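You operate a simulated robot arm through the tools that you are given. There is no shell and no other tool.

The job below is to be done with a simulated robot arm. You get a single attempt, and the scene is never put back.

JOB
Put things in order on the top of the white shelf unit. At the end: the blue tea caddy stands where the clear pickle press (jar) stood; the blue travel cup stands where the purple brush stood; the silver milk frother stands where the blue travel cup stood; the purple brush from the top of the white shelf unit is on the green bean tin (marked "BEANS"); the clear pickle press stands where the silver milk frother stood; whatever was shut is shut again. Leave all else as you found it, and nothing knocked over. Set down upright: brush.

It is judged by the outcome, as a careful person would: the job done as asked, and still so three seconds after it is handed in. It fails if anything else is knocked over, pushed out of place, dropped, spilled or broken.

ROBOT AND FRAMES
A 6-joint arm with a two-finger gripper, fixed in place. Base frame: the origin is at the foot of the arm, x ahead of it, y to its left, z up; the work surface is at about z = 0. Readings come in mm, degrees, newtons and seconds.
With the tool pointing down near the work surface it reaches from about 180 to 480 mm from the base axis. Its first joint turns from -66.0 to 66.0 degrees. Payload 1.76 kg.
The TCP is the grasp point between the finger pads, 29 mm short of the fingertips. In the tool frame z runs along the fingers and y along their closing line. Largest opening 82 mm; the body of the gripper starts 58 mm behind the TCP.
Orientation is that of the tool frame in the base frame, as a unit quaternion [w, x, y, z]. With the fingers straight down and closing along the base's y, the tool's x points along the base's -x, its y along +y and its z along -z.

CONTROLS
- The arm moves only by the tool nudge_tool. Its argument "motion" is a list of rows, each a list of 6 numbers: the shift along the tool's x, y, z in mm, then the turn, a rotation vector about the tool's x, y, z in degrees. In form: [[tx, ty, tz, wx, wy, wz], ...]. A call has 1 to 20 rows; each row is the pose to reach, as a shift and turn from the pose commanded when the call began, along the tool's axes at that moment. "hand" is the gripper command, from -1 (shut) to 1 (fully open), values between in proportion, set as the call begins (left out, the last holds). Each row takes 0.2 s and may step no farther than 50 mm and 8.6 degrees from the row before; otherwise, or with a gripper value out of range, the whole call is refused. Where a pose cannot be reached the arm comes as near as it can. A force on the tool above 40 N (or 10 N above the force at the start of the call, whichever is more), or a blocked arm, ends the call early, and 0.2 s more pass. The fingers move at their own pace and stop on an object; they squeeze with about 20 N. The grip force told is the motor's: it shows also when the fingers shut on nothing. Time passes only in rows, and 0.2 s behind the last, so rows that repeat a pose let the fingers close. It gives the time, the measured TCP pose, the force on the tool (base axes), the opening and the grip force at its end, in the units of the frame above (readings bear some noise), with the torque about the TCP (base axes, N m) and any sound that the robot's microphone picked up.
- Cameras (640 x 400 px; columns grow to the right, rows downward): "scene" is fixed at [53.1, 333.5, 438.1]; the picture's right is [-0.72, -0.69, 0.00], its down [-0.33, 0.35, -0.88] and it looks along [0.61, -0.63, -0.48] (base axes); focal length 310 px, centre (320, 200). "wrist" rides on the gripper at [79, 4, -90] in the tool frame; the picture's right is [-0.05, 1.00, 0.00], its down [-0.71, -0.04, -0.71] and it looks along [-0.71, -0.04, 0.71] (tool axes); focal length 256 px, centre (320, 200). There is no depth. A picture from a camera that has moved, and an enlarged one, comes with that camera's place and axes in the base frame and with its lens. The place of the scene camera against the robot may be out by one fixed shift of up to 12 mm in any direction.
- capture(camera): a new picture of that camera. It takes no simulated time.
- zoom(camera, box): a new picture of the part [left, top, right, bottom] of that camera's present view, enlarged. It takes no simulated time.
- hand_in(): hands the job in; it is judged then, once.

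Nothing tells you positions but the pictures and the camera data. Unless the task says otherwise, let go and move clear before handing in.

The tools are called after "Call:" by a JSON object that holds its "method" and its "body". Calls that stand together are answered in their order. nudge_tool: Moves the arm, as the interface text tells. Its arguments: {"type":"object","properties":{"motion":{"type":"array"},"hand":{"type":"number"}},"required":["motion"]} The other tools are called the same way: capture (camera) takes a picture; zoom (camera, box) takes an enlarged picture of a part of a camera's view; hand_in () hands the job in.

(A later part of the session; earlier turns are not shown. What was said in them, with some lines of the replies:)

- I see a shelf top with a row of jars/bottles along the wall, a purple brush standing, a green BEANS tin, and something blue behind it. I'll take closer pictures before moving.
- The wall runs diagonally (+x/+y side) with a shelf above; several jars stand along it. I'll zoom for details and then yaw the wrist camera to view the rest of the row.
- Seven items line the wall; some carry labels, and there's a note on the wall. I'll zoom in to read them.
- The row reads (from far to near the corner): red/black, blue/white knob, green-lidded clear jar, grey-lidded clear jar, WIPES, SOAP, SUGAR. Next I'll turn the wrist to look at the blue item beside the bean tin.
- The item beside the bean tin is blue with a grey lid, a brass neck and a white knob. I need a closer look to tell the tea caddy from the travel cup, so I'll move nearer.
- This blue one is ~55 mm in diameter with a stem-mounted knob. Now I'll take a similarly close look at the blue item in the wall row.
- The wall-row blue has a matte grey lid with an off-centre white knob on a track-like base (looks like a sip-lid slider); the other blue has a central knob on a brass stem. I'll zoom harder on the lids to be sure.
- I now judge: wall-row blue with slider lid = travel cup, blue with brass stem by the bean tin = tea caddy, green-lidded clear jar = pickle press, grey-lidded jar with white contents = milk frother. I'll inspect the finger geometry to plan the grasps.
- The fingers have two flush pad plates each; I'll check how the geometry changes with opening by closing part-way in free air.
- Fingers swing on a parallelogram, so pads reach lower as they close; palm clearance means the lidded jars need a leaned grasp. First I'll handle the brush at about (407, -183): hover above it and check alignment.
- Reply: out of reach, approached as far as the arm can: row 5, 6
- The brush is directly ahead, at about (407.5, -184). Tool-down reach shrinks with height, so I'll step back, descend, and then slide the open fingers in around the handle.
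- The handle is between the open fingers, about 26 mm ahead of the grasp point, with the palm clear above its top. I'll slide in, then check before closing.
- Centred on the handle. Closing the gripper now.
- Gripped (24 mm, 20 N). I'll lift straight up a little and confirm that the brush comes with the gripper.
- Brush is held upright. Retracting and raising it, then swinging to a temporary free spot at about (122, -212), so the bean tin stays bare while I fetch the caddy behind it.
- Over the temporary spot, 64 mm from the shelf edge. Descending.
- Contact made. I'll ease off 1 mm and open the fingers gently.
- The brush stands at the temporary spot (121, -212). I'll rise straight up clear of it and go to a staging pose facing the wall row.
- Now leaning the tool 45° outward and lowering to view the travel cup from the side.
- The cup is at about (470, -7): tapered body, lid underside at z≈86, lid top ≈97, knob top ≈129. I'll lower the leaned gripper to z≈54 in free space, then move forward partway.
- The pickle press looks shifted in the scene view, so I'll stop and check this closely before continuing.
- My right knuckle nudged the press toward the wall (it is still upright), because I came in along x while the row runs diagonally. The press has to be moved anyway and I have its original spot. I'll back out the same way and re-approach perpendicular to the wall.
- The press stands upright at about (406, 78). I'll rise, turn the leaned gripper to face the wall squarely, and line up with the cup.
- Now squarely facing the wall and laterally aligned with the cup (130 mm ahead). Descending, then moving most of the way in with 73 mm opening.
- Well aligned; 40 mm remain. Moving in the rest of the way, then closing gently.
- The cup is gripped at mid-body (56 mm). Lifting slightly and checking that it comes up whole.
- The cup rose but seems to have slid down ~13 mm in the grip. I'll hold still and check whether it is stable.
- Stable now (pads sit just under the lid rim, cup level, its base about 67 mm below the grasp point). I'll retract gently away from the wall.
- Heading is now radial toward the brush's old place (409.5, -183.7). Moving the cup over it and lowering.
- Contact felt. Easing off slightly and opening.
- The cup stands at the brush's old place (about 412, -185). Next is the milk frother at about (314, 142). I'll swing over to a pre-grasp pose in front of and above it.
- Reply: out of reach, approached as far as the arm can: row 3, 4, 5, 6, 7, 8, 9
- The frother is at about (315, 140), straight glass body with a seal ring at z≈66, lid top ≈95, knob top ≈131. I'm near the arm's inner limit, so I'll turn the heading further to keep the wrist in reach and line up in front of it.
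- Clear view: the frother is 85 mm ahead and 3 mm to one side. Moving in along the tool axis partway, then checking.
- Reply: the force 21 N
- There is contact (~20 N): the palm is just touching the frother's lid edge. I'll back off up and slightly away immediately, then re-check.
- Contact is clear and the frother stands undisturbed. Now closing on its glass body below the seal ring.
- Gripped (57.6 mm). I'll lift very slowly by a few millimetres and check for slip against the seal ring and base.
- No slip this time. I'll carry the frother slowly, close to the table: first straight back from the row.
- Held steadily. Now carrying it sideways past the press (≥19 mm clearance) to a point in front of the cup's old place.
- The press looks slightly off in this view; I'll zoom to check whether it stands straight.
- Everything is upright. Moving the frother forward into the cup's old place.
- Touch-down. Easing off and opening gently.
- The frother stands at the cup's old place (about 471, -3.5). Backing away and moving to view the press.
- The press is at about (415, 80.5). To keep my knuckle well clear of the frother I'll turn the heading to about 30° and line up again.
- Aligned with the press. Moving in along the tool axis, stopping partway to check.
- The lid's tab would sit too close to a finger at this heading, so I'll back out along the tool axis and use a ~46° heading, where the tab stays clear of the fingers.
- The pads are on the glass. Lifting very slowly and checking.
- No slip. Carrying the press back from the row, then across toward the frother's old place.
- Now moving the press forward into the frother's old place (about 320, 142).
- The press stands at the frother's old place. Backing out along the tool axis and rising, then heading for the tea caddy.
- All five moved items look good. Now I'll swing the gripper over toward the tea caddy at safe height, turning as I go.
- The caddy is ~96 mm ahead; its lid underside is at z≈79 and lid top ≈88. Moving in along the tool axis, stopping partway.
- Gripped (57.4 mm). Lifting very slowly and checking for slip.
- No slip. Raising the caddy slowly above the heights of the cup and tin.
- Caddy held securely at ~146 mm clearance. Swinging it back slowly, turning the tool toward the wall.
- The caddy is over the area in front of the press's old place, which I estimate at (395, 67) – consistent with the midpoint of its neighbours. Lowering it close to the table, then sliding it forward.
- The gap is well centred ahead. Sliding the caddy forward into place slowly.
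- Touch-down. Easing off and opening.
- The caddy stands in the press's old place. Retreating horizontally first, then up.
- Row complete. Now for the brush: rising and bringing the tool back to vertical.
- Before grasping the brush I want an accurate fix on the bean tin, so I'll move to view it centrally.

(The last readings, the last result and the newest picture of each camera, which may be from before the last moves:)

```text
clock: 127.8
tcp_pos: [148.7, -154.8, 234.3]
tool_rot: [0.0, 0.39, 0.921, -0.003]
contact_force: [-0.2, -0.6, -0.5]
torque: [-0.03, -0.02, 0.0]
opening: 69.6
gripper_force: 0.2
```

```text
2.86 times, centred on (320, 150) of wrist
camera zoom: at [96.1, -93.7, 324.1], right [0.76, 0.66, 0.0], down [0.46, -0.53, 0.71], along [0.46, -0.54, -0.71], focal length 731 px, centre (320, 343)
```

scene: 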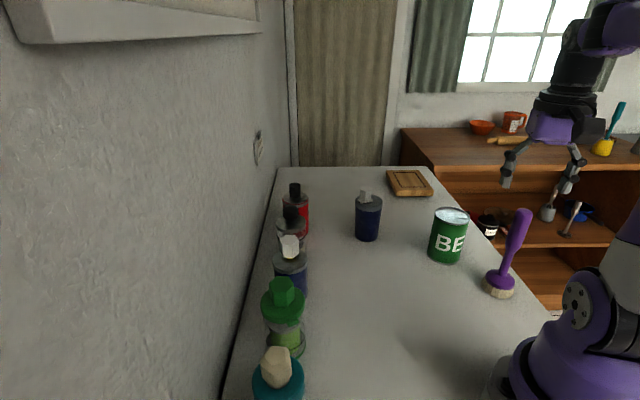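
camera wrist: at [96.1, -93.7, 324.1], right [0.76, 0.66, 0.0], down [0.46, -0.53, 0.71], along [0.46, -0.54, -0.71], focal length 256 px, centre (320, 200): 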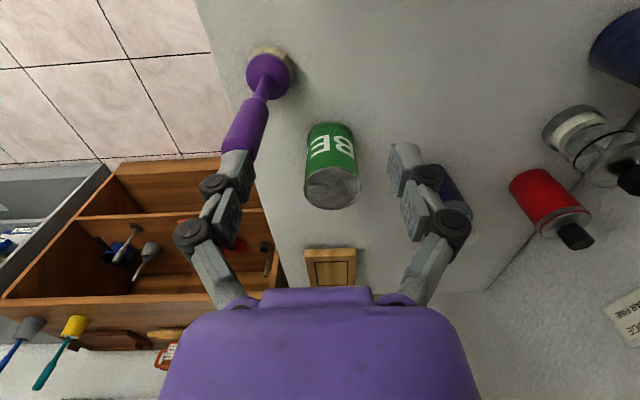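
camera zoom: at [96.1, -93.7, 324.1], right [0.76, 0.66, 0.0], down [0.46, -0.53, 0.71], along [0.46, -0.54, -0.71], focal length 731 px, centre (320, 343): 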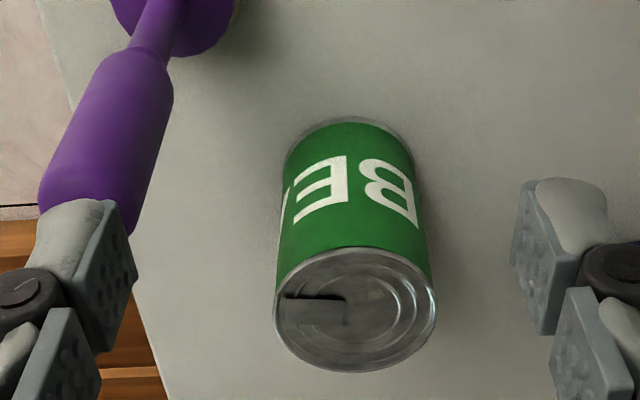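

Call:
{"method": "zoom", "body": {"camera": "wrist", "box": [300, 155, 365, 215]}}

Call:
{"method": "zoom", "body": {"camera": "scene", "box": [425, 200, 475, 235]}}

Call:
{"method": "zoom", "body": {"camera": "wrist", "box": [200, 20, 320, 190]}}

```text
6.67 times, centred on (332, 185) of wrist
camera zoom: at [96.1, -93.7, 324.1], right [0.76, 0.66, 0.0], down [0.46, -0.53, 0.71], along [0.46, -0.54, -0.71], focal length 1707 px, centre (237, 300)
```

zoom: 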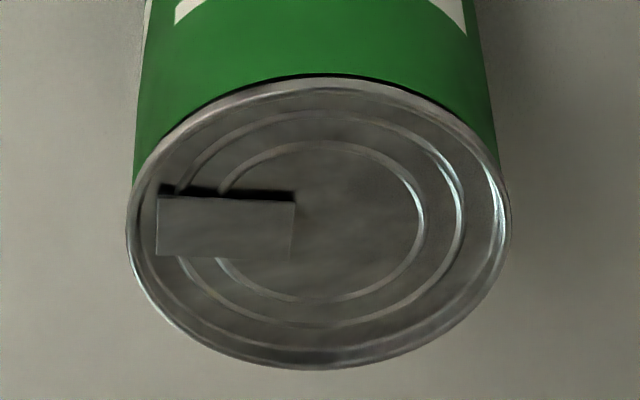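

```text
11.43 times, centred on (450, 218) of scene
camera zoom: at [53.1, 333.5, 438.1], right [-0.72, -0.69, 0.0], down [-0.33, 0.35, -0.88], along [0.61, -0.63, -0.48], focal length 3537 px, centre (-1166, 0)
```

zoom: 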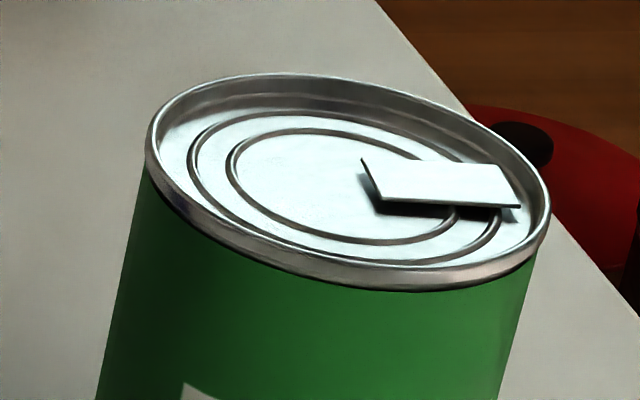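

```text
2.35 times, centred on (260, 105) of wrist
camera zoom: at [96.1, -93.7, 324.1], right [0.76, 0.66, 0.0], down [0.46, -0.53, 0.71], along [0.46, -0.54, -0.71], focal length 602 px, centre (461, 424)
```

zoom: 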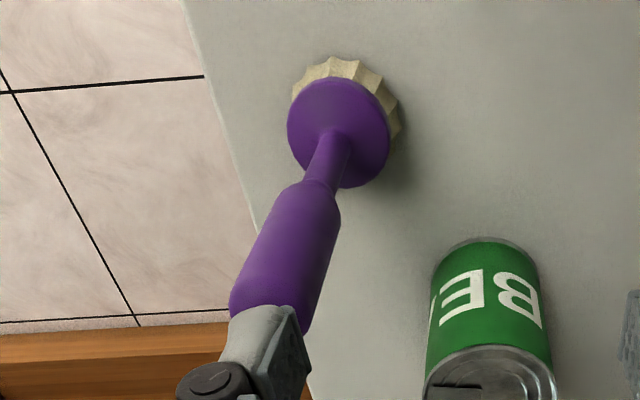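

The tin is at about (240, -240), height ≈100 mm, with a slightly recessed lid and thin tab. Returning to the brush and centring over it.

Call:
{"method": "nudge_tool", "body": {"motion": [[-7.3, -19.8, 0, 0, 0, 4.7], [-14.6, -39.5, 0, 0, 0, 9.4], [-21.9, -59.3, 0, 0, 0, 14], [-21.9, -59.3, 0, 0, 0, 14]], "hand": 0.7}}

Call:
{"method": "nudge_tool", "body": {"motion": [[0, 0, 20, 0, 0, 0], [0, 0, 20, 0, 0, 0]], "hand": 0.7}}

Call:
{"method": "capture", "body": {"camera": "wrist"}}

Call:
{"method": "zoom", "body": {"camera": "scene", "box": [440, 80, 640, 320]}}

```text
clock: 128.8
tcp_pos: [120.5, -211.5, 233.6]
tool_rot: [0.001, 0.501, 0.866, -0.002]
contact_force: [-0.5, 0.1, -0.2]
torque: [0.05, -0.01, 0.0]
opening: 69.8
gripper_force: 0.1
```

```text
clock: 129.4
tcp_pos: [122.2, -212.0, 211.5]
tool_rot: [-0.001, 0.5, 0.866, -0.001]
contact_force: [0.3, 1.0, -0.7]
torque: [-0.02, 0.01, 0.01]
opening: 69.8
gripper_force: 0.0
```

```text
taken
camera wrist: at [84.7, -139.9, 303.2], right [0.89, 0.45, 0.0], down [0.32, -0.63, 0.71], along [0.32, -0.63, -0.71], focal length 256 px, centre (320, 200)
```

wrist: 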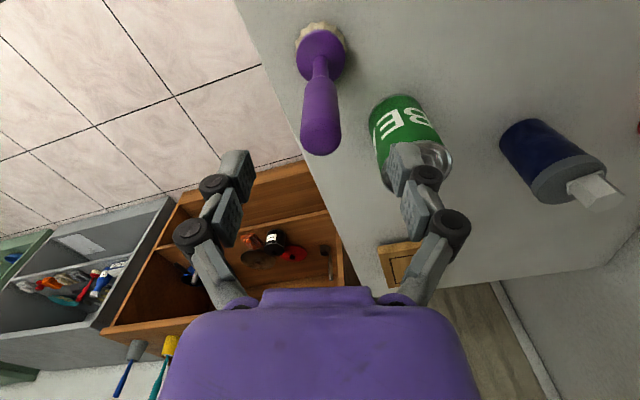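

```text
1.67 times, centred on (540, 200) of scene
camera zoom: at [53.1, 333.5, 438.1], right [-0.72, -0.69, 0.0], down [-0.33, 0.35, -0.88], along [0.61, -0.63, -0.48], focal length 516 px, centre (-47, 200)
```

zoom: 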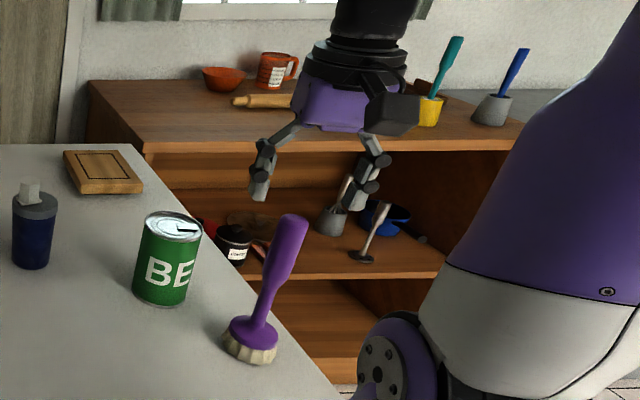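

Aligned over the handle. Descending with open fingers and gripping.

Call:
{"method": "nudge_tool", "body": {"motion": [[0, 0, 25, 0, 0, 0], [0, 0, 50, 0, 0, 0], [0, 0, 74, 0, 0, 0], [0, 0, 74, 0, 0, 0]], "hand": 0.7}}

Call:
{"method": "capture", "body": {"camera": "wrist"}}

```text
clock: 130.4
tcp_pos: [121.6, -211.1, 138.2]
tool_rot: [0.001, 0.501, 0.866, -0.001]
contact_force: [0.6, 0.4, -0.5]
torque: [0.03, -0.03, 0.0]
opening: 69.8
gripper_force: 0.0
```

```text
taken
camera wrist: at [84.7, -139.9, 228.9], right [0.89, 0.45, 0.0], down [0.32, -0.63, 0.71], along [0.32, -0.63, -0.71], focal length 256 px, centre (320, 200)
```

wrist: 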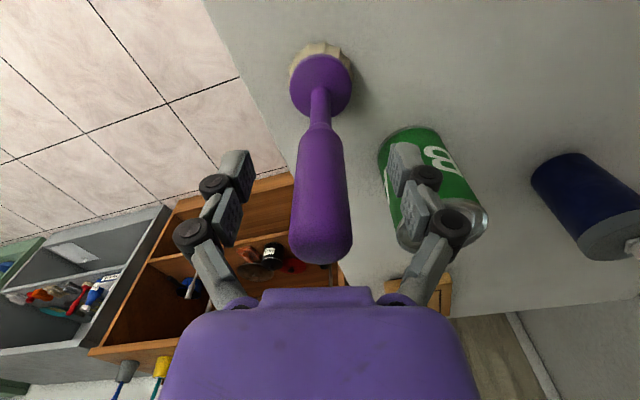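

Call:
{"method": "nudge_tool", "body": {"motion": [[0, 0, 0, 0, 0, 0], [0, 0, 0, 0, 0, 0], [0, 0, 0, 0, 0, 0], [0, 0, 0, 0, 0, 0]], "hand": -1}}

Call:
{"method": "nudge_tool", "body": {"motion": [[0, 0, -2, 0, 0, 0], [0, 0, -5, 0, 0, 0], [0, 0, -10, 0, 0, 0], [0, 0, -16, 0, 0, 0], [0, 0, -16, 0, 0, 0]]}}

Call:
{"method": "capture", "body": {"camera": "wrist"}}

Call:
{"method": "zoom", "body": {"camera": "scene", "box": [440, 80, 640, 320]}}

```text
clock: 131.4
tcp_pos: [121.9, -212.4, 138.0]
tool_rot: [0.001, 0.5, 0.866, -0.001]
contact_force: [0.0, -1.0, 12.6]
torque: [-0.31, -0.17, 0.05]
opening: 23.5
gripper_force: 19.9
```

```text
clock: 132.6
tcp_pos: [122.1, -212.2, 155.8]
tool_rot: [0.001, 0.501, 0.866, -0.001]
contact_force: [-0.2, -0.5, -0.2]
torque: [-0.01, 0.0, 0.02]
opening: 23.7
gripper_force: 19.7
```

```text
taken
camera wrist: at [84.0, -139.8, 245.5], right [0.89, 0.45, 0.0], down [0.32, -0.63, 0.71], along [0.32, -0.63, -0.71], focal length 256 px, centre (320, 200)
```

wrist: 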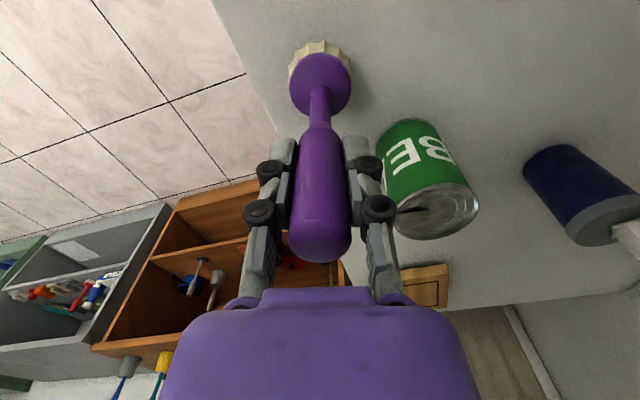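

```text
1.67 times, centred on (540, 200) of scene
camera zoom: at [53.1, 333.5, 438.1], right [-0.72, -0.69, 0.0], down [-0.33, 0.35, -0.88], along [0.61, -0.63, -0.48], focal length 516 px, centre (-47, 200)
```

zoom: 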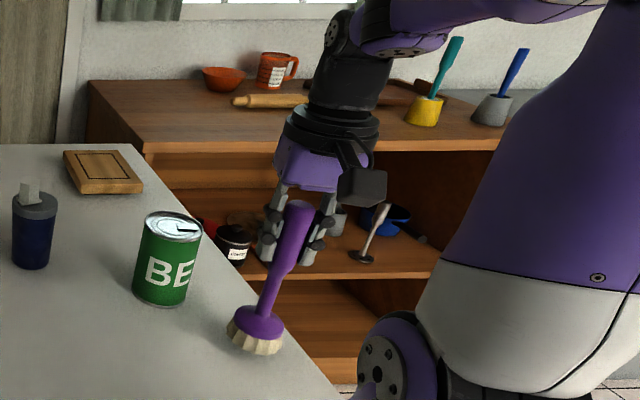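

Brush gripped, upright. Raising it above the tin's height and carrying it over the tin.

Call:
{"method": "nudge_tool", "body": {"motion": [[0, 0, -8, 0, 0, 0], [0, 0, -20, 0, 0, 0], [0, 0, -34, 0, 0, 0], [0, 0, -48, 0, 0, 0], [0, 0, -62, 0, 0, 0], [0, 0, -76, 0, 0, 0], [0, 0, -90, 0, 0, 0], [0, 0, -100, 0, 0, 0], [0, 0, -106, 0, 0, 0], [0, 0, -106, 0, 0, 0]]}}

Call:
{"method": "nudge_tool", "body": {"motion": [[-2.5, 2.6, 0, 0, 0, -0.5], [-8.3, 8.8, 0, 0, 0, -1.5], [-16.6, 17.6, 0, 0, 0, -3], [-24.9, 26.5, 0, 0, 0, -4.5], [-33.2, 35.3, 0, 0, 0, -6], [-41.6, 44.1, 0, 0, 0, -7.5], [-49.9, 52.9, 0, 0, 0, -9], [-58.2, 61.7, 0, 0, 0, -10.5], [-64, 68, 0, 0, 0, -11.6], [-67, 71, 0, 0, 0, -12], [-67, 71, 0, 0, 0, -12]]}}

Call:
{"method": "capture", "body": {"camera": "wrist"}}

Call:
{"method": "capture", "body": {"camera": "scene"}}

```text
clock: 134.8
tcp_pos: [120.7, -211.8, 261.0]
tool_rot: [0.001, 0.501, 0.866, -0.002]
contact_force: [-0.7, 0.0, -1.5]
torque: [0.02, 0.03, 0.02]
opening: 23.6
gripper_force: 20.1
```

```text
clock: 137.2
tcp_pos: [215.7, -233.4, 261.1]
tool_rot: [0.002, 0.407, 0.913, -0.001]
contact_force: [0.0, -1.2, -0.3]
torque: [-0.03, -0.01, 0.05]
opening: 23.4
gripper_force: 20.0
```

```text
taken
camera wrist: at [164.2, -171.1, 350.8], right [0.78, 0.63, 0.0], down [0.44, -0.55, 0.71], along [0.45, -0.55, -0.71], focal length 256 px, centre (320, 200)
```

wrist: 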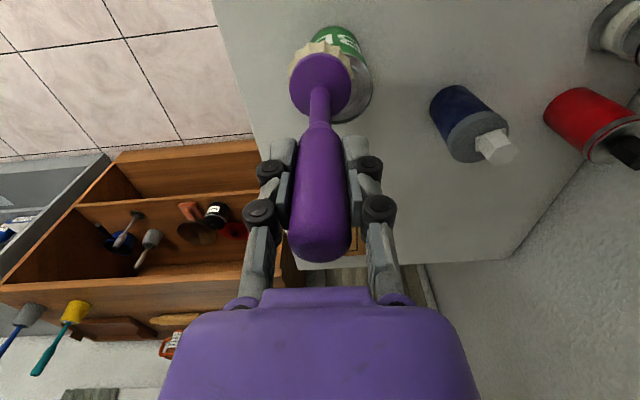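

```text
taken
```

scene: 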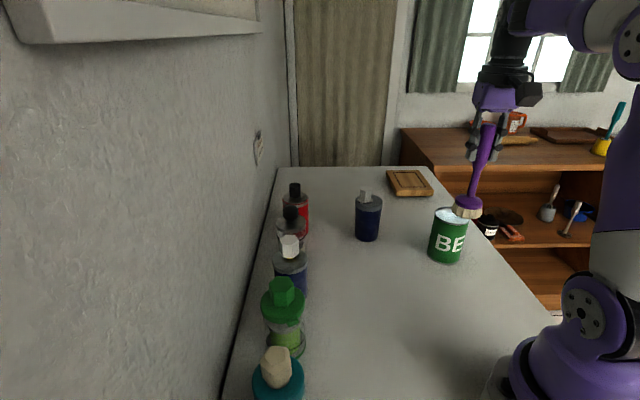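

Call:
{"method": "zoom", "body": {"camera": "wrist", "box": [270, 10, 400, 140]}}

Call:
{"method": "zoom", "body": {"camera": "scene", "box": [410, 100, 530, 280]}}

```text
3.08 times, centred on (335, 75) of wrist
camera zoom: at [164.2, -171.1, 350.8], right [0.78, 0.63, 0.0], down [0.44, -0.55, 0.71], along [0.45, -0.55, -0.71], focal length 788 px, centre (274, 585)
```

zoom: 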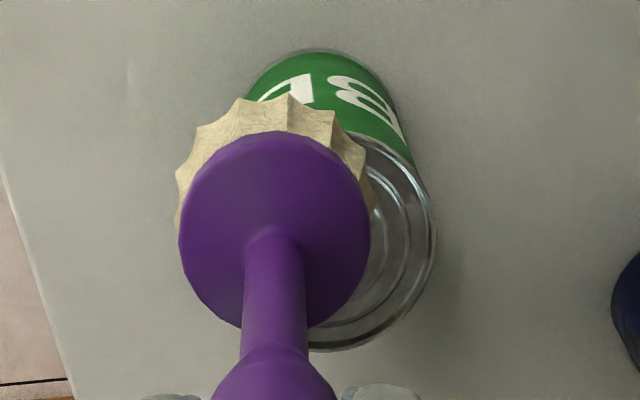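

```text
2.22 times, centred on (470, 190) of scene
camera zoom: at [53.1, 333.5, 438.1], right [-0.72, -0.69, 0.0], down [-0.33, 0.35, -0.88], along [0.61, -0.63, -0.48], focal length 688 px, centre (-13, 222)
```

zoom: 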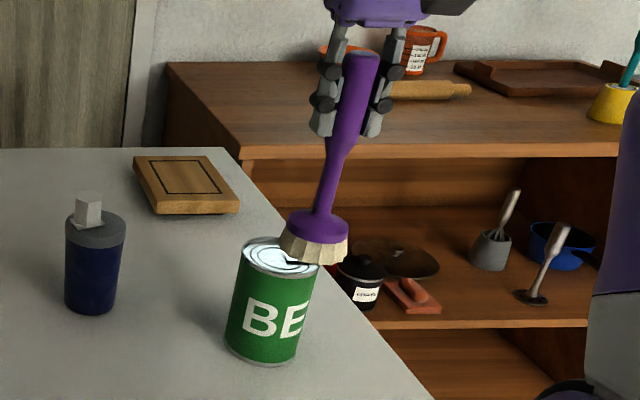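

Tin position confirmed at (240, -240). Moving the last 26 mm to centre the brush over it.

Call:
{"method": "nudge_tool", "body": {"motion": [[-6, 4, 0, 0, 0, 0], [-13, 8.5, 0, 0, 0, 0], [-19, 12.5, 0, 0, 0, 0], [-21.8, 14.5, 0, 0, 0, 0], [-21.8, 14.5, 0, 0, 0, 0]]}}

Call:
{"method": "capture", "body": {"camera": "wrist"}}

Call:
{"method": "zoom", "body": {"camera": "wrist", "box": [255, 10, 385, 140]}}

Call:
{"method": "zoom", "body": {"camera": "scene", "box": [410, 100, 530, 280]}}

```text
clock: 138.4
tcp_pos: [240.6, -240.7, 261.2]
tool_rot: [0.001, 0.408, 0.913, -0.002]
contact_force: [-0.2, -1.2, -1.8]
torque: [0.02, -0.01, 0.0]
opening: 23.2
gripper_force: 20.3
```

```text
taken
camera wrist: at [190.2, -177.5, 351.3], right [0.78, 0.63, 0.0], down [0.44, -0.55, 0.71], along [0.44, -0.55, -0.71], focal length 256 px, centre (320, 200)
```

wrist: 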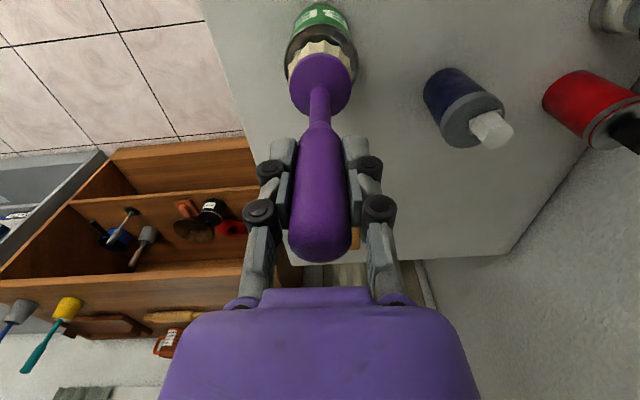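

```text
3.08 times, centred on (320, 75) of wrist
camera zoom: at [190.2, -177.5, 351.3], right [0.78, 0.63, 0.0], down [0.44, -0.55, 0.71], along [0.44, -0.55, -0.71], focal length 788 px, centre (320, 585)
```

zoom: 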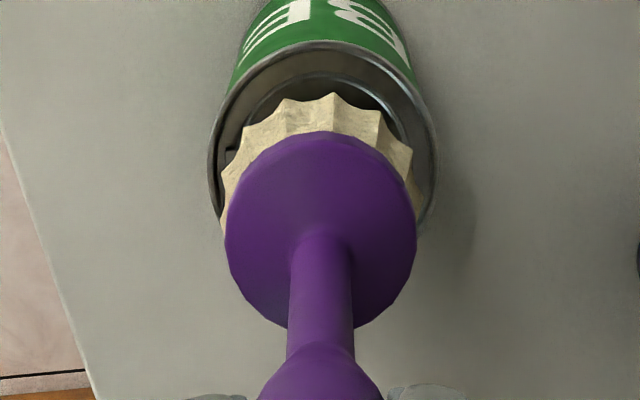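

```text
2.22 times, centred on (470, 190) of scene
camera zoom: at [53.1, 333.5, 438.1], right [-0.72, -0.69, 0.0], down [-0.33, 0.35, -0.88], along [0.61, -0.63, -0.48], focal length 688 px, centre (-13, 222)
```

zoom: 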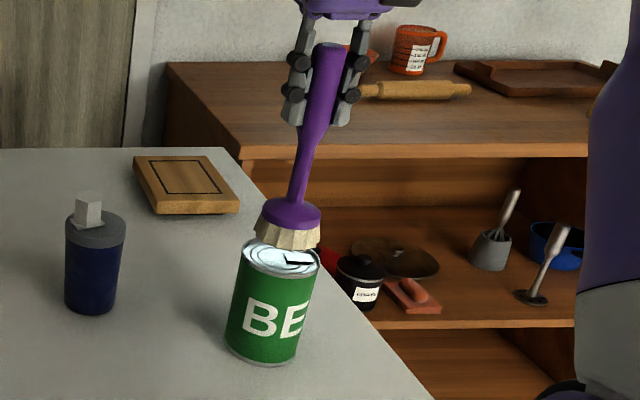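

Nearly centred: a ~2 mm correction, then lower.

Call:
{"method": "nudge_tool", "body": {"motion": [[-1.3, 2.2, 0, 0, 0, 0], [-1.3, 2.2, 6, 0, 0, 0], [-1.3, 2.2, 12, 0, 0, 0], [-1.3, 2.2, 17, 0, 0, 0], [-1.3, 2.2, 17, 0, 0, 0]]}}

Call:
{"method": "zoom", "body": {"camera": "wrist", "box": [255, 10, 385, 140]}}

Call:
{"method": "zoom", "body": {"camera": "scene", "box": [410, 140, 510, 270]}}

```text
clock: 139.6
tcp_pos: [243.7, -240.8, 244.9]
tool_rot: [0.001, 0.407, 0.914, -0.001]
contact_force: [0.7, 0.6, 4.7]
torque: [-0.01, -0.18, -0.01]
opening: 23.6
gripper_force: 19.9
out of reach, approached as far as the arm can: row 4
```

```text
3.08 times, centred on (320, 75) of wrist
camera zoom: at [192.6, -177.1, 334.4], right [0.78, 0.63, 0.0], down [0.44, -0.55, 0.71], along [0.44, -0.55, -0.7], focal length 788 px, centre (320, 585)
```

zoom: 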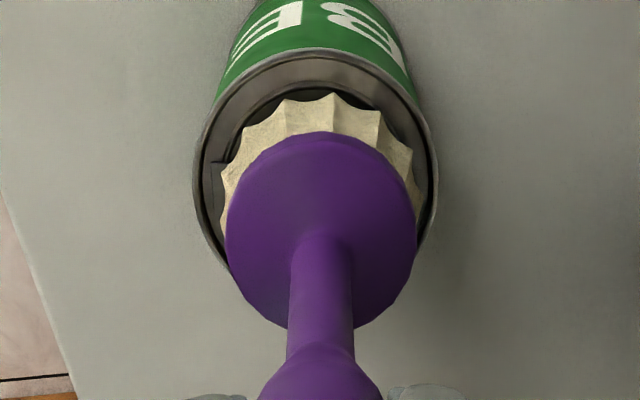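

```text
3.08 times, centred on (460, 205) of scene
camera zoom: at [53.1, 333.5, 438.1], right [-0.72, -0.69, 0.0], down [-0.33, 0.35, -0.88], along [0.61, -0.63, -0.48], focal length 952 px, centre (-111, 185)
```

zoom: 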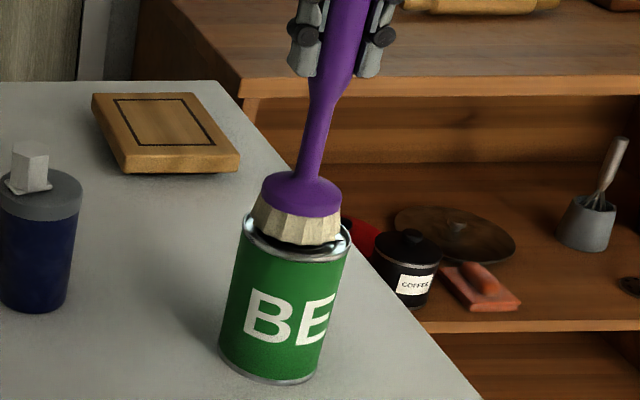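

Call:
{"method": "nudge_tool", "body": {"motion": [[0, 0, 1, 0, 0, 0], [0, 0, 1, 0, 0, 0]]}}

```text
clock: 140.2
tcp_pos: [242.4, -239.6, 243.5]
tool_rot: [0.001, 0.408, 0.913, -0.003]
contact_force: [0.8, 0.5, 13.8]
torque: [-0.1, -0.13, 0.02]
opening: 23.5
gripper_force: 19.6
```

Call:
{"method": "zoom", "body": {"camera": "scene", "box": [425, 190, 480, 235]}}

Call:
{"method": "zoom", "body": {"camera": "wrist", "box": [270, 10, 370, 110]}}

```text
8.89 times, centred on (452, 212) of scene
camera zoom: at [53.1, 333.5, 438.1], right [-0.72, -0.69, 0.0], down [-0.33, 0.35, -0.88], along [0.61, -0.63, -0.48], focal length 2751 px, centre (-858, 89)
```

zoom: 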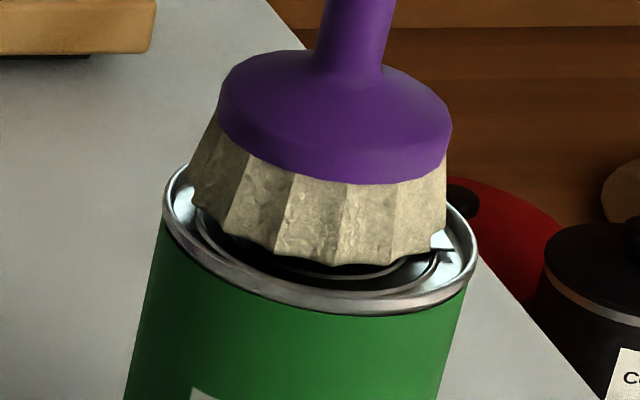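

```text
4.00 times, centred on (320, 60) of wrist
camera zoom: at [192.2, -177.5, 333.4], right [0.78, 0.63, 0.0], down [0.44, -0.55, 0.71], along [0.44, -0.55, -0.7], focal length 1024 px, centre (320, 760)
```

zoom: 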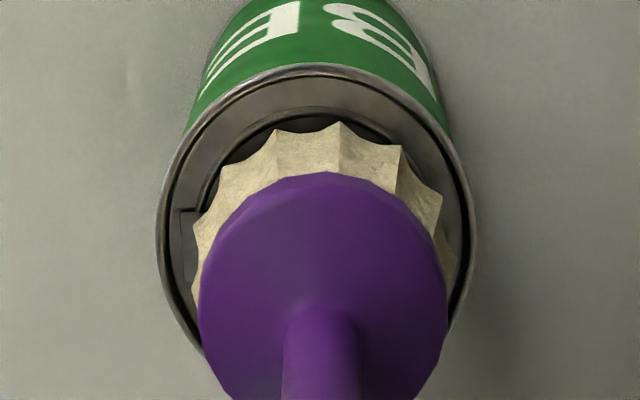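

The bristles sit inside the tin's rim, centred, and contact is firm. Easing the pressure and opening the fingers slowly.

Call:
{"method": "nudge_tool", "body": {"motion": [[0, 0, -1, 0, 0, 0], [0, 0, -1, 0, 0, 0]]}}

Call:
{"method": "nudge_tool", "body": {"motion": [[0, 0, 0, 0, 0, 0], [0, 0, 0, 0, 0, 0]], "hand": -0.3}}

Call:
{"method": "zoom", "body": {"camera": "scene", "box": [410, 100, 510, 270]}}

Call:
{"method": "capture", "body": {"camera": "wrist"}}

```text
clock: 140.8
tcp_pos: [242.0, -239.0, 242.5]
tool_rot: [0.0, 0.408, 0.913, -0.001]
contact_force: [0.3, 0.5, -0.6]
torque: [-0.05, -0.05, 0.01]
opening: 23.6
gripper_force: 19.9
```

```text
clock: 141.4
tcp_pos: [242.8, -239.8, 243.4]
tool_rot: [0.0, 0.407, 0.913, -0.002]
contact_force: [-1.0, -0.8, 0.2]
torque: [-0.02, 0.03, 0.03]
opening: 29.0
gripper_force: 0.1
```

```text
2.35 times, centred on (460, 185) of scene
camera zoom: at [53.1, 333.5, 438.1], right [-0.72, -0.69, 0.0], down [-0.33, 0.35, -0.88], along [0.61, -0.63, -0.48], focal length 728 px, centre (-9, 235)
```

zoom: 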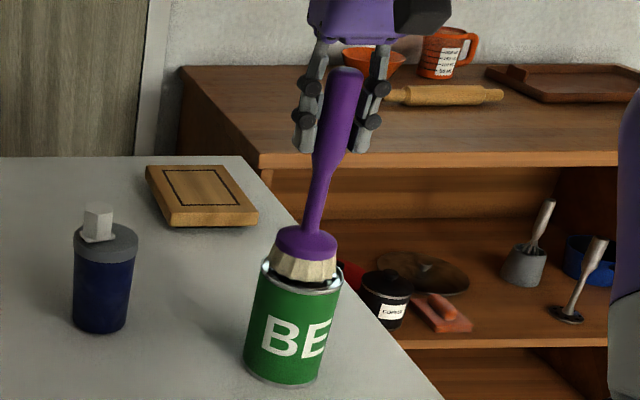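

```text
taken
camera wrist: at [192.5, -177.3, 334.3], right [0.78, 0.63, 0.0], down [0.44, -0.55, 0.71], along [0.44, -0.55, -0.71], focal length 256 px, centre (320, 200)
```

wrist: 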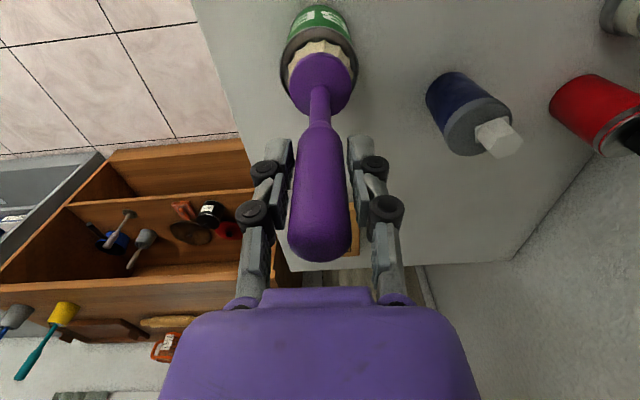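

Call:
{"method": "nudge_tool", "body": {"motion": [[0, 0, 0, 0, 0, 0], [0, 0, 0, 0, 0, 0], [0, 0, 0, 0, 0, 0]]}}

Call:
{"method": "zoom", "body": {"camera": "wrist", "box": [220, 0, 420, 290]}}

Call:
{"method": "zoom", "body": {"camera": "scene", "box": [425, 120, 500, 240]}}

```text
clock: 142.2
tcp_pos: [243.0, -239.9, 243.5]
tool_rot: [0.0, 0.407, 0.913, -0.002]
contact_force: [-0.1, -0.8, 0.3]
torque: [-0.01, 0.05, 0.02]
opening: 28.8
gripper_force: 0.0
```

```text
1.38 times, centred on (320, 145) of wrist
camera zoom: at [192.5, -177.3, 334.3], right [0.78, 0.63, 0.0], down [0.44, -0.55, 0.71], along [0.44, -0.55, -0.71], focal length 353 px, centre (320, 276)
```

zoom: 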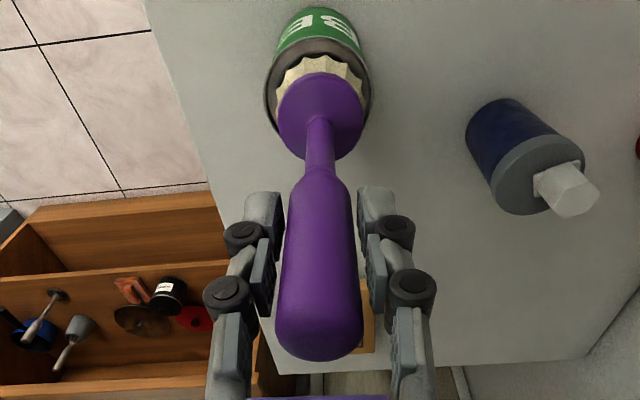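

```text
3.33 times, centred on (462, 180) of scene
camera zoom: at [53.1, 333.5, 438.1], right [-0.72, -0.69, 0.0], down [-0.33, 0.35, -0.88], along [0.61, -0.63, -0.48], focal length 1032 px, centre (-155, 267)
```

zoom: 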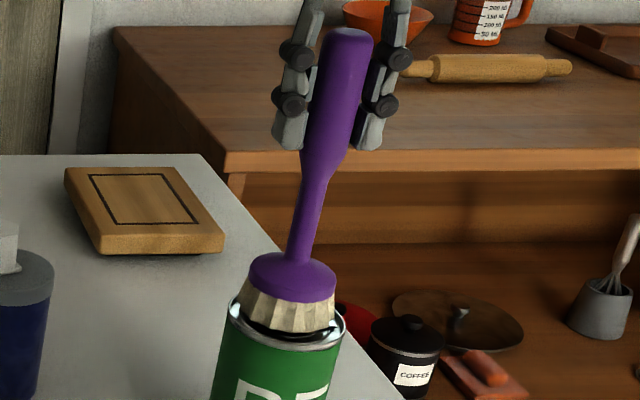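

The brush stands freely between the open fingers. Opening further and withdrawing straight up.

Call:
{"method": "nudge_tool", "body": {"motion": [[0, 0, 0, 0, 0, 0], [0, 0, 0, 0, 0, 0]], "hand": 0.6}}

Call:
{"method": "zoom", "body": {"camera": "wrist", "box": [220, 0, 420, 290]}}

```text
clock: 142.8
tcp_pos: [242.3, -239.6, 243.8]
tool_rot: [0.0, 0.408, 0.913, -0.002]
contact_force: [-0.4, -0.9, -1.2]
torque: [0.04, 0.01, -0.01]
opening: 65.6
gripper_force: 0.0
```

```text
1.38 times, centred on (320, 145) of wrist
camera zoom: at [192.5, -177.3, 334.3], right [0.78, 0.63, 0.0], down [0.44, -0.55, 0.71], along [0.44, -0.55, -0.71], focal length 353 px, centre (320, 276)
```

zoom: 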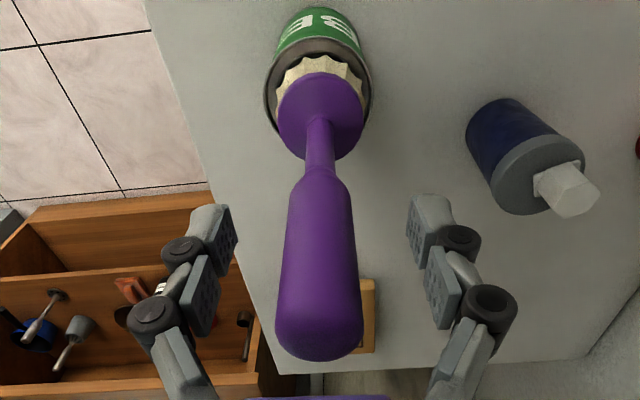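

Call:
{"method": "nudge_tool", "body": {"motion": [[0, 0, -8, 0, 0, 0], [0, 0, -20, 0, 0, 0], [0, 0, -34, 0, 0, 0], [0, 0, -48, 0, 0, 0], [0, 0, -62, 0, 0, 0], [0, 0, -74, 0, 0, 0], [0, 0, -74, 0, 0, 0]], "hand": 0.6}}

Call:
{"method": "capture", "body": {"camera": "wrist"}}

Call:
{"method": "capture", "body": {"camera": "scene"}}

```text
clock: 144.4
tcp_pos: [241.7, -239.0, 319.2]
tool_rot: [0.0, 0.408, 0.913, -0.001]
contact_force: [0.4, -0.4, 0.9]
torque: [0.0, 0.02, 0.01]
opening: 65.4
gripper_force: 0.1
out of reach, approached as far as the arm can: row 1
```

```text
taken
camera wrist: at [192.2, -176.4, 409.8], right [0.78, 0.63, 0.0], down [0.44, -0.55, 0.71], along [0.44, -0.55, -0.71], focal length 256 px, centre (320, 200)
```

wrist: 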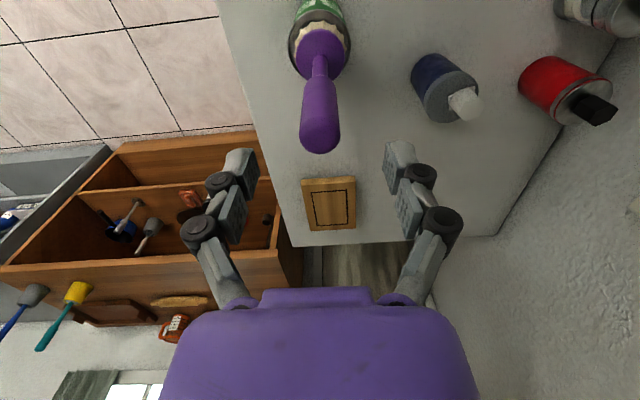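

```text
taken
```

scene: 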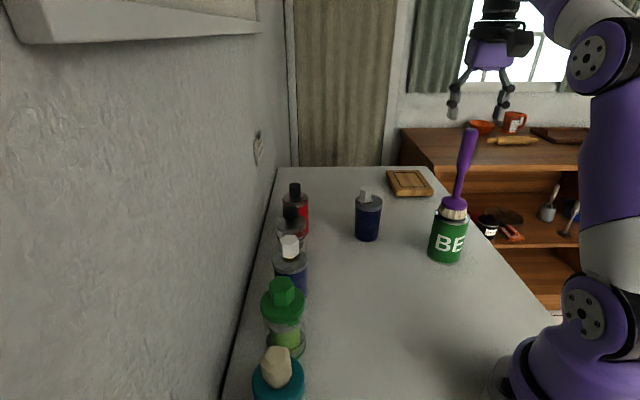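

The brush stands upright on the bean tin. Moving the arm clear and then inspecting everything.

Call:
{"method": "nudge_tool", "body": {"motion": [[15, 0, -3, 0, 0, 0], [40, 0, -5, 0, 0, 0], [70, 0, -5, 0, 0, 0], [70, 0, -5, 0, 0, 0]]}}

Call:
{"method": "capture", "body": {"camera": "wrist"}}

Call:
{"method": "zoom", "body": {"camera": "scene", "box": [400, 110, 520, 280]}}

Call:
{"method": "zoom", "body": {"camera": "scene", "box": [330, 170, 410, 260]}}

Call:
{"method": "zoom", "body": {"camera": "scene", "box": [230, 170, 350, 400]}}

```text
clock: 145.4
tcp_pos: [196.1, -185.6, 324.3]
tool_rot: [0.0, 0.408, 0.913, -0.002]
contact_force: [0.6, -0.7, 0.0]
torque: [0.0, -0.01, -0.03]
opening: 65.5
gripper_force: 0.0
```

```text
taken
camera wrist: at [146.1, -122.5, 414.6], right [0.78, 0.63, 0.0], down [0.44, -0.55, 0.71], along [0.44, -0.55, -0.71], focal length 256 px, centre (320, 200)
```

wrist: 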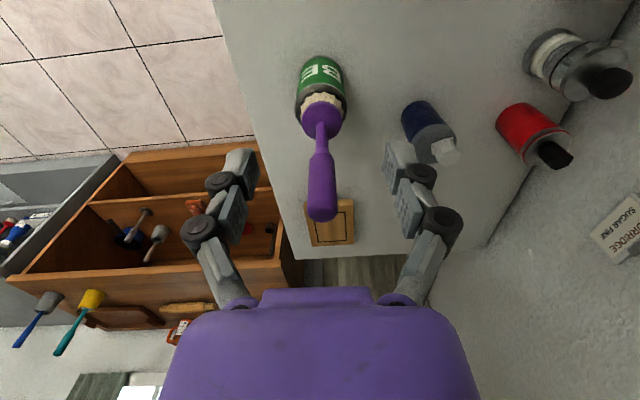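

```text
2.35 times, centred on (460, 195) of scene
camera zoom: at [53.1, 333.5, 438.1], right [-0.72, -0.69, 0.0], down [-0.33, 0.35, -0.88], along [0.61, -0.63, -0.48], focal length 728 px, centre (-9, 212)
```

zoom: 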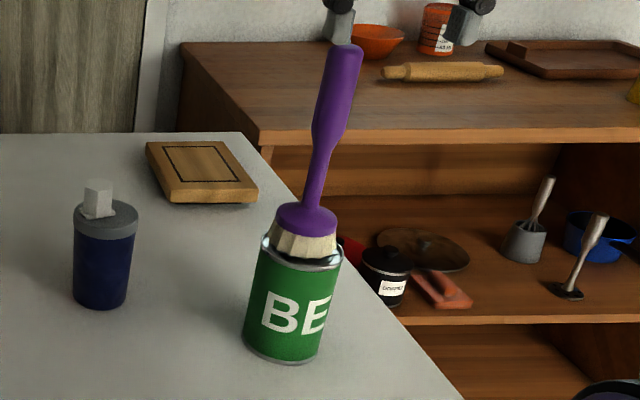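

```text
4.44 times, centred on (370, 215) of scene
camera zoom: at [53.1, 333.5, 438.1], right [-0.72, -0.69, 0.0], down [-0.33, 0.35, -0.88], along [0.61, -0.63, -0.48], focal length 1375 px, centre (98, 133)
```

zoom: 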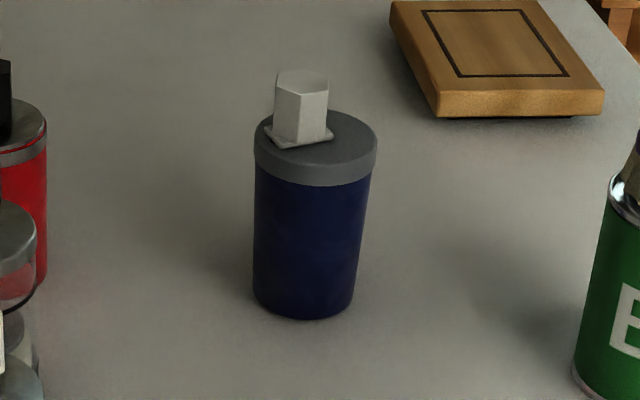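

```text
1.74 times, centred on (290, 285) of scene
camera zoom: at [53.1, 333.5, 438.1], right [-0.72, -0.69, 0.0], down [-0.33, 0.35, -0.88], along [0.61, -0.63, -0.48], focal length 538 px, centre (372, 52)
```

zoom: 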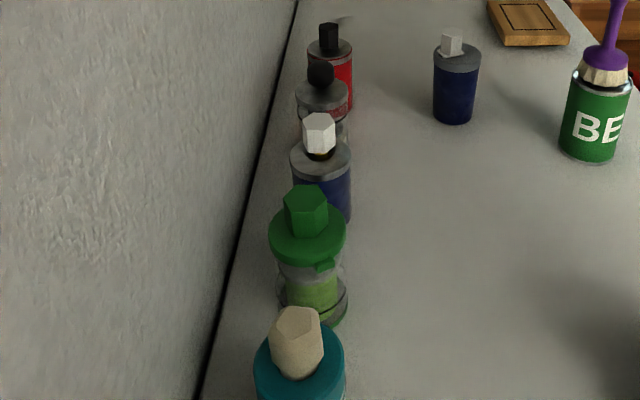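

All looks in order: the brush's axis is parallel to the tin's, the cup's slider is unchanged. One last inspection of the wall row from the wrist camera.

Call:
{"method": "nudge_tool", "body": {"motion": [[5, 15, 0, 0, 0, -7.8], [10, 30, 0, 0, 0, -15.7], [15, 45, 0, 0, 0, -23.5], [20, 60, 0, 0, 0, -31.3], [25, 75, 0, 0, 0, -39.2], [30.5, 90.4, 0, 0, 0, -47], [35.6, 105.4, 0, 0, 0, -54.8], [40.7, 120.5, 0, 0, 0, -62.7], [45.8, 135.5, 0, 0, 0, -70.5], [50.9, 150.6, 0, 0, 0, -78.3], [56, 165.6, 0, 0, 0, -86.2], [61, 180.7, 0, 0, 0, -94], [61, 180.7, 0, 0, 0, -94]]}}

Call:
{"method": "capture", "body": {"camera": "wrist"}}

Call:
{"method": "capture", "body": {"camera": "scene"}}

```text
clock: 148.2
tcp_pos: [291.7, -21.4, 321.2]
tool_rot: [0.0, -0.39, 0.921, -0.002]
contact_force: [-1.0, 0.8, 0.8]
torque: [-0.01, -0.04, 0.01]
opening: 65.7
gripper_force: 0.0
```

```text
taken
camera wrist: at [232.9, -75.0, 412.9], right [-0.68, 0.73, 0.0], down [0.52, 0.48, 0.7], along [0.52, 0.48, -0.71], focal length 256 px, centre (320, 200)
```

wrist: 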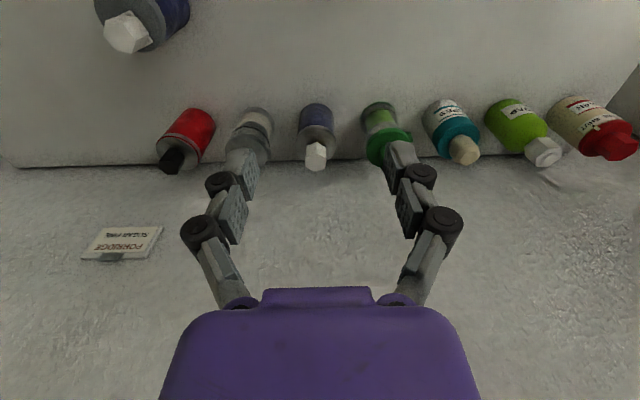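

```text
taken
```

scene: 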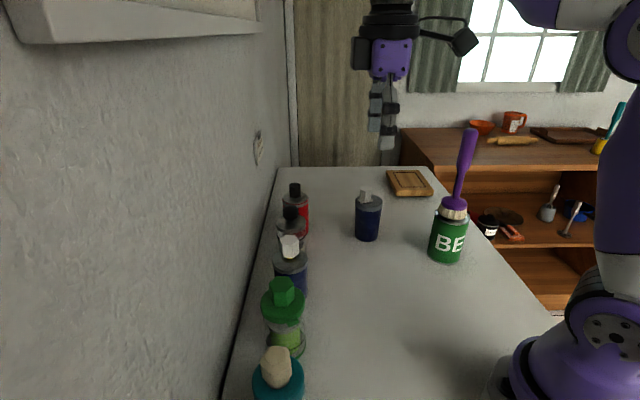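

The row now runs red canister, frother, caddy, press, wipes, soap, sugar, evenly spaced and upright. The travel cup is where the brush was, the brush stands upright on the bean tin, and the arm is clear, so I'm handing in.

Call:
{"method": "hand_in", "body": {}}

```text
The job is handed in.
```

I moved all five items to their places, then handed the job in. In the last pictures everything stood upright with lids on, and the arm was clear.

- **Blue tea caddy:** stands where the pickle press stood. I took the caddy to be the blue container by the bean tin, with the brass-stemmed knob.
- **Blue travel cup:** stands where the brush stood, within about 3 mm. I took it to be the tapered blue one in the wall row, with the off-centre white slider on its lid.
- **Silver milk frother:** stands where the travel cup stood. I took it to be the grey-lidded glass jar with white contents.
- **Clear pickle press:** stands where the frother stood. I took it to be the green-lidded clear jar.
- **Purple brush:** stands upright on the bean tin, sitting inside the rim.

Nothing was labelled for these five, so the identities above are my reading of the shapes and colours.

- **Press nudged:** early on, a gripper knuckle pushed the press about 20–25 mm towards the wall. It stayed upright. I placed the caddy by my earlier estimate of where the press first stood, so that spot is accurate only to a few millimetres.
- **Cup slipped:** the travel cup slid about 15 mm down in the grip when I first lifted it, but stayed level and was set down normally.
- **Frother touched:** the palm pressed the frother's lid with about 20 N for a moment. It stayed upright and shifted only 2–3 mm, before I moved it.
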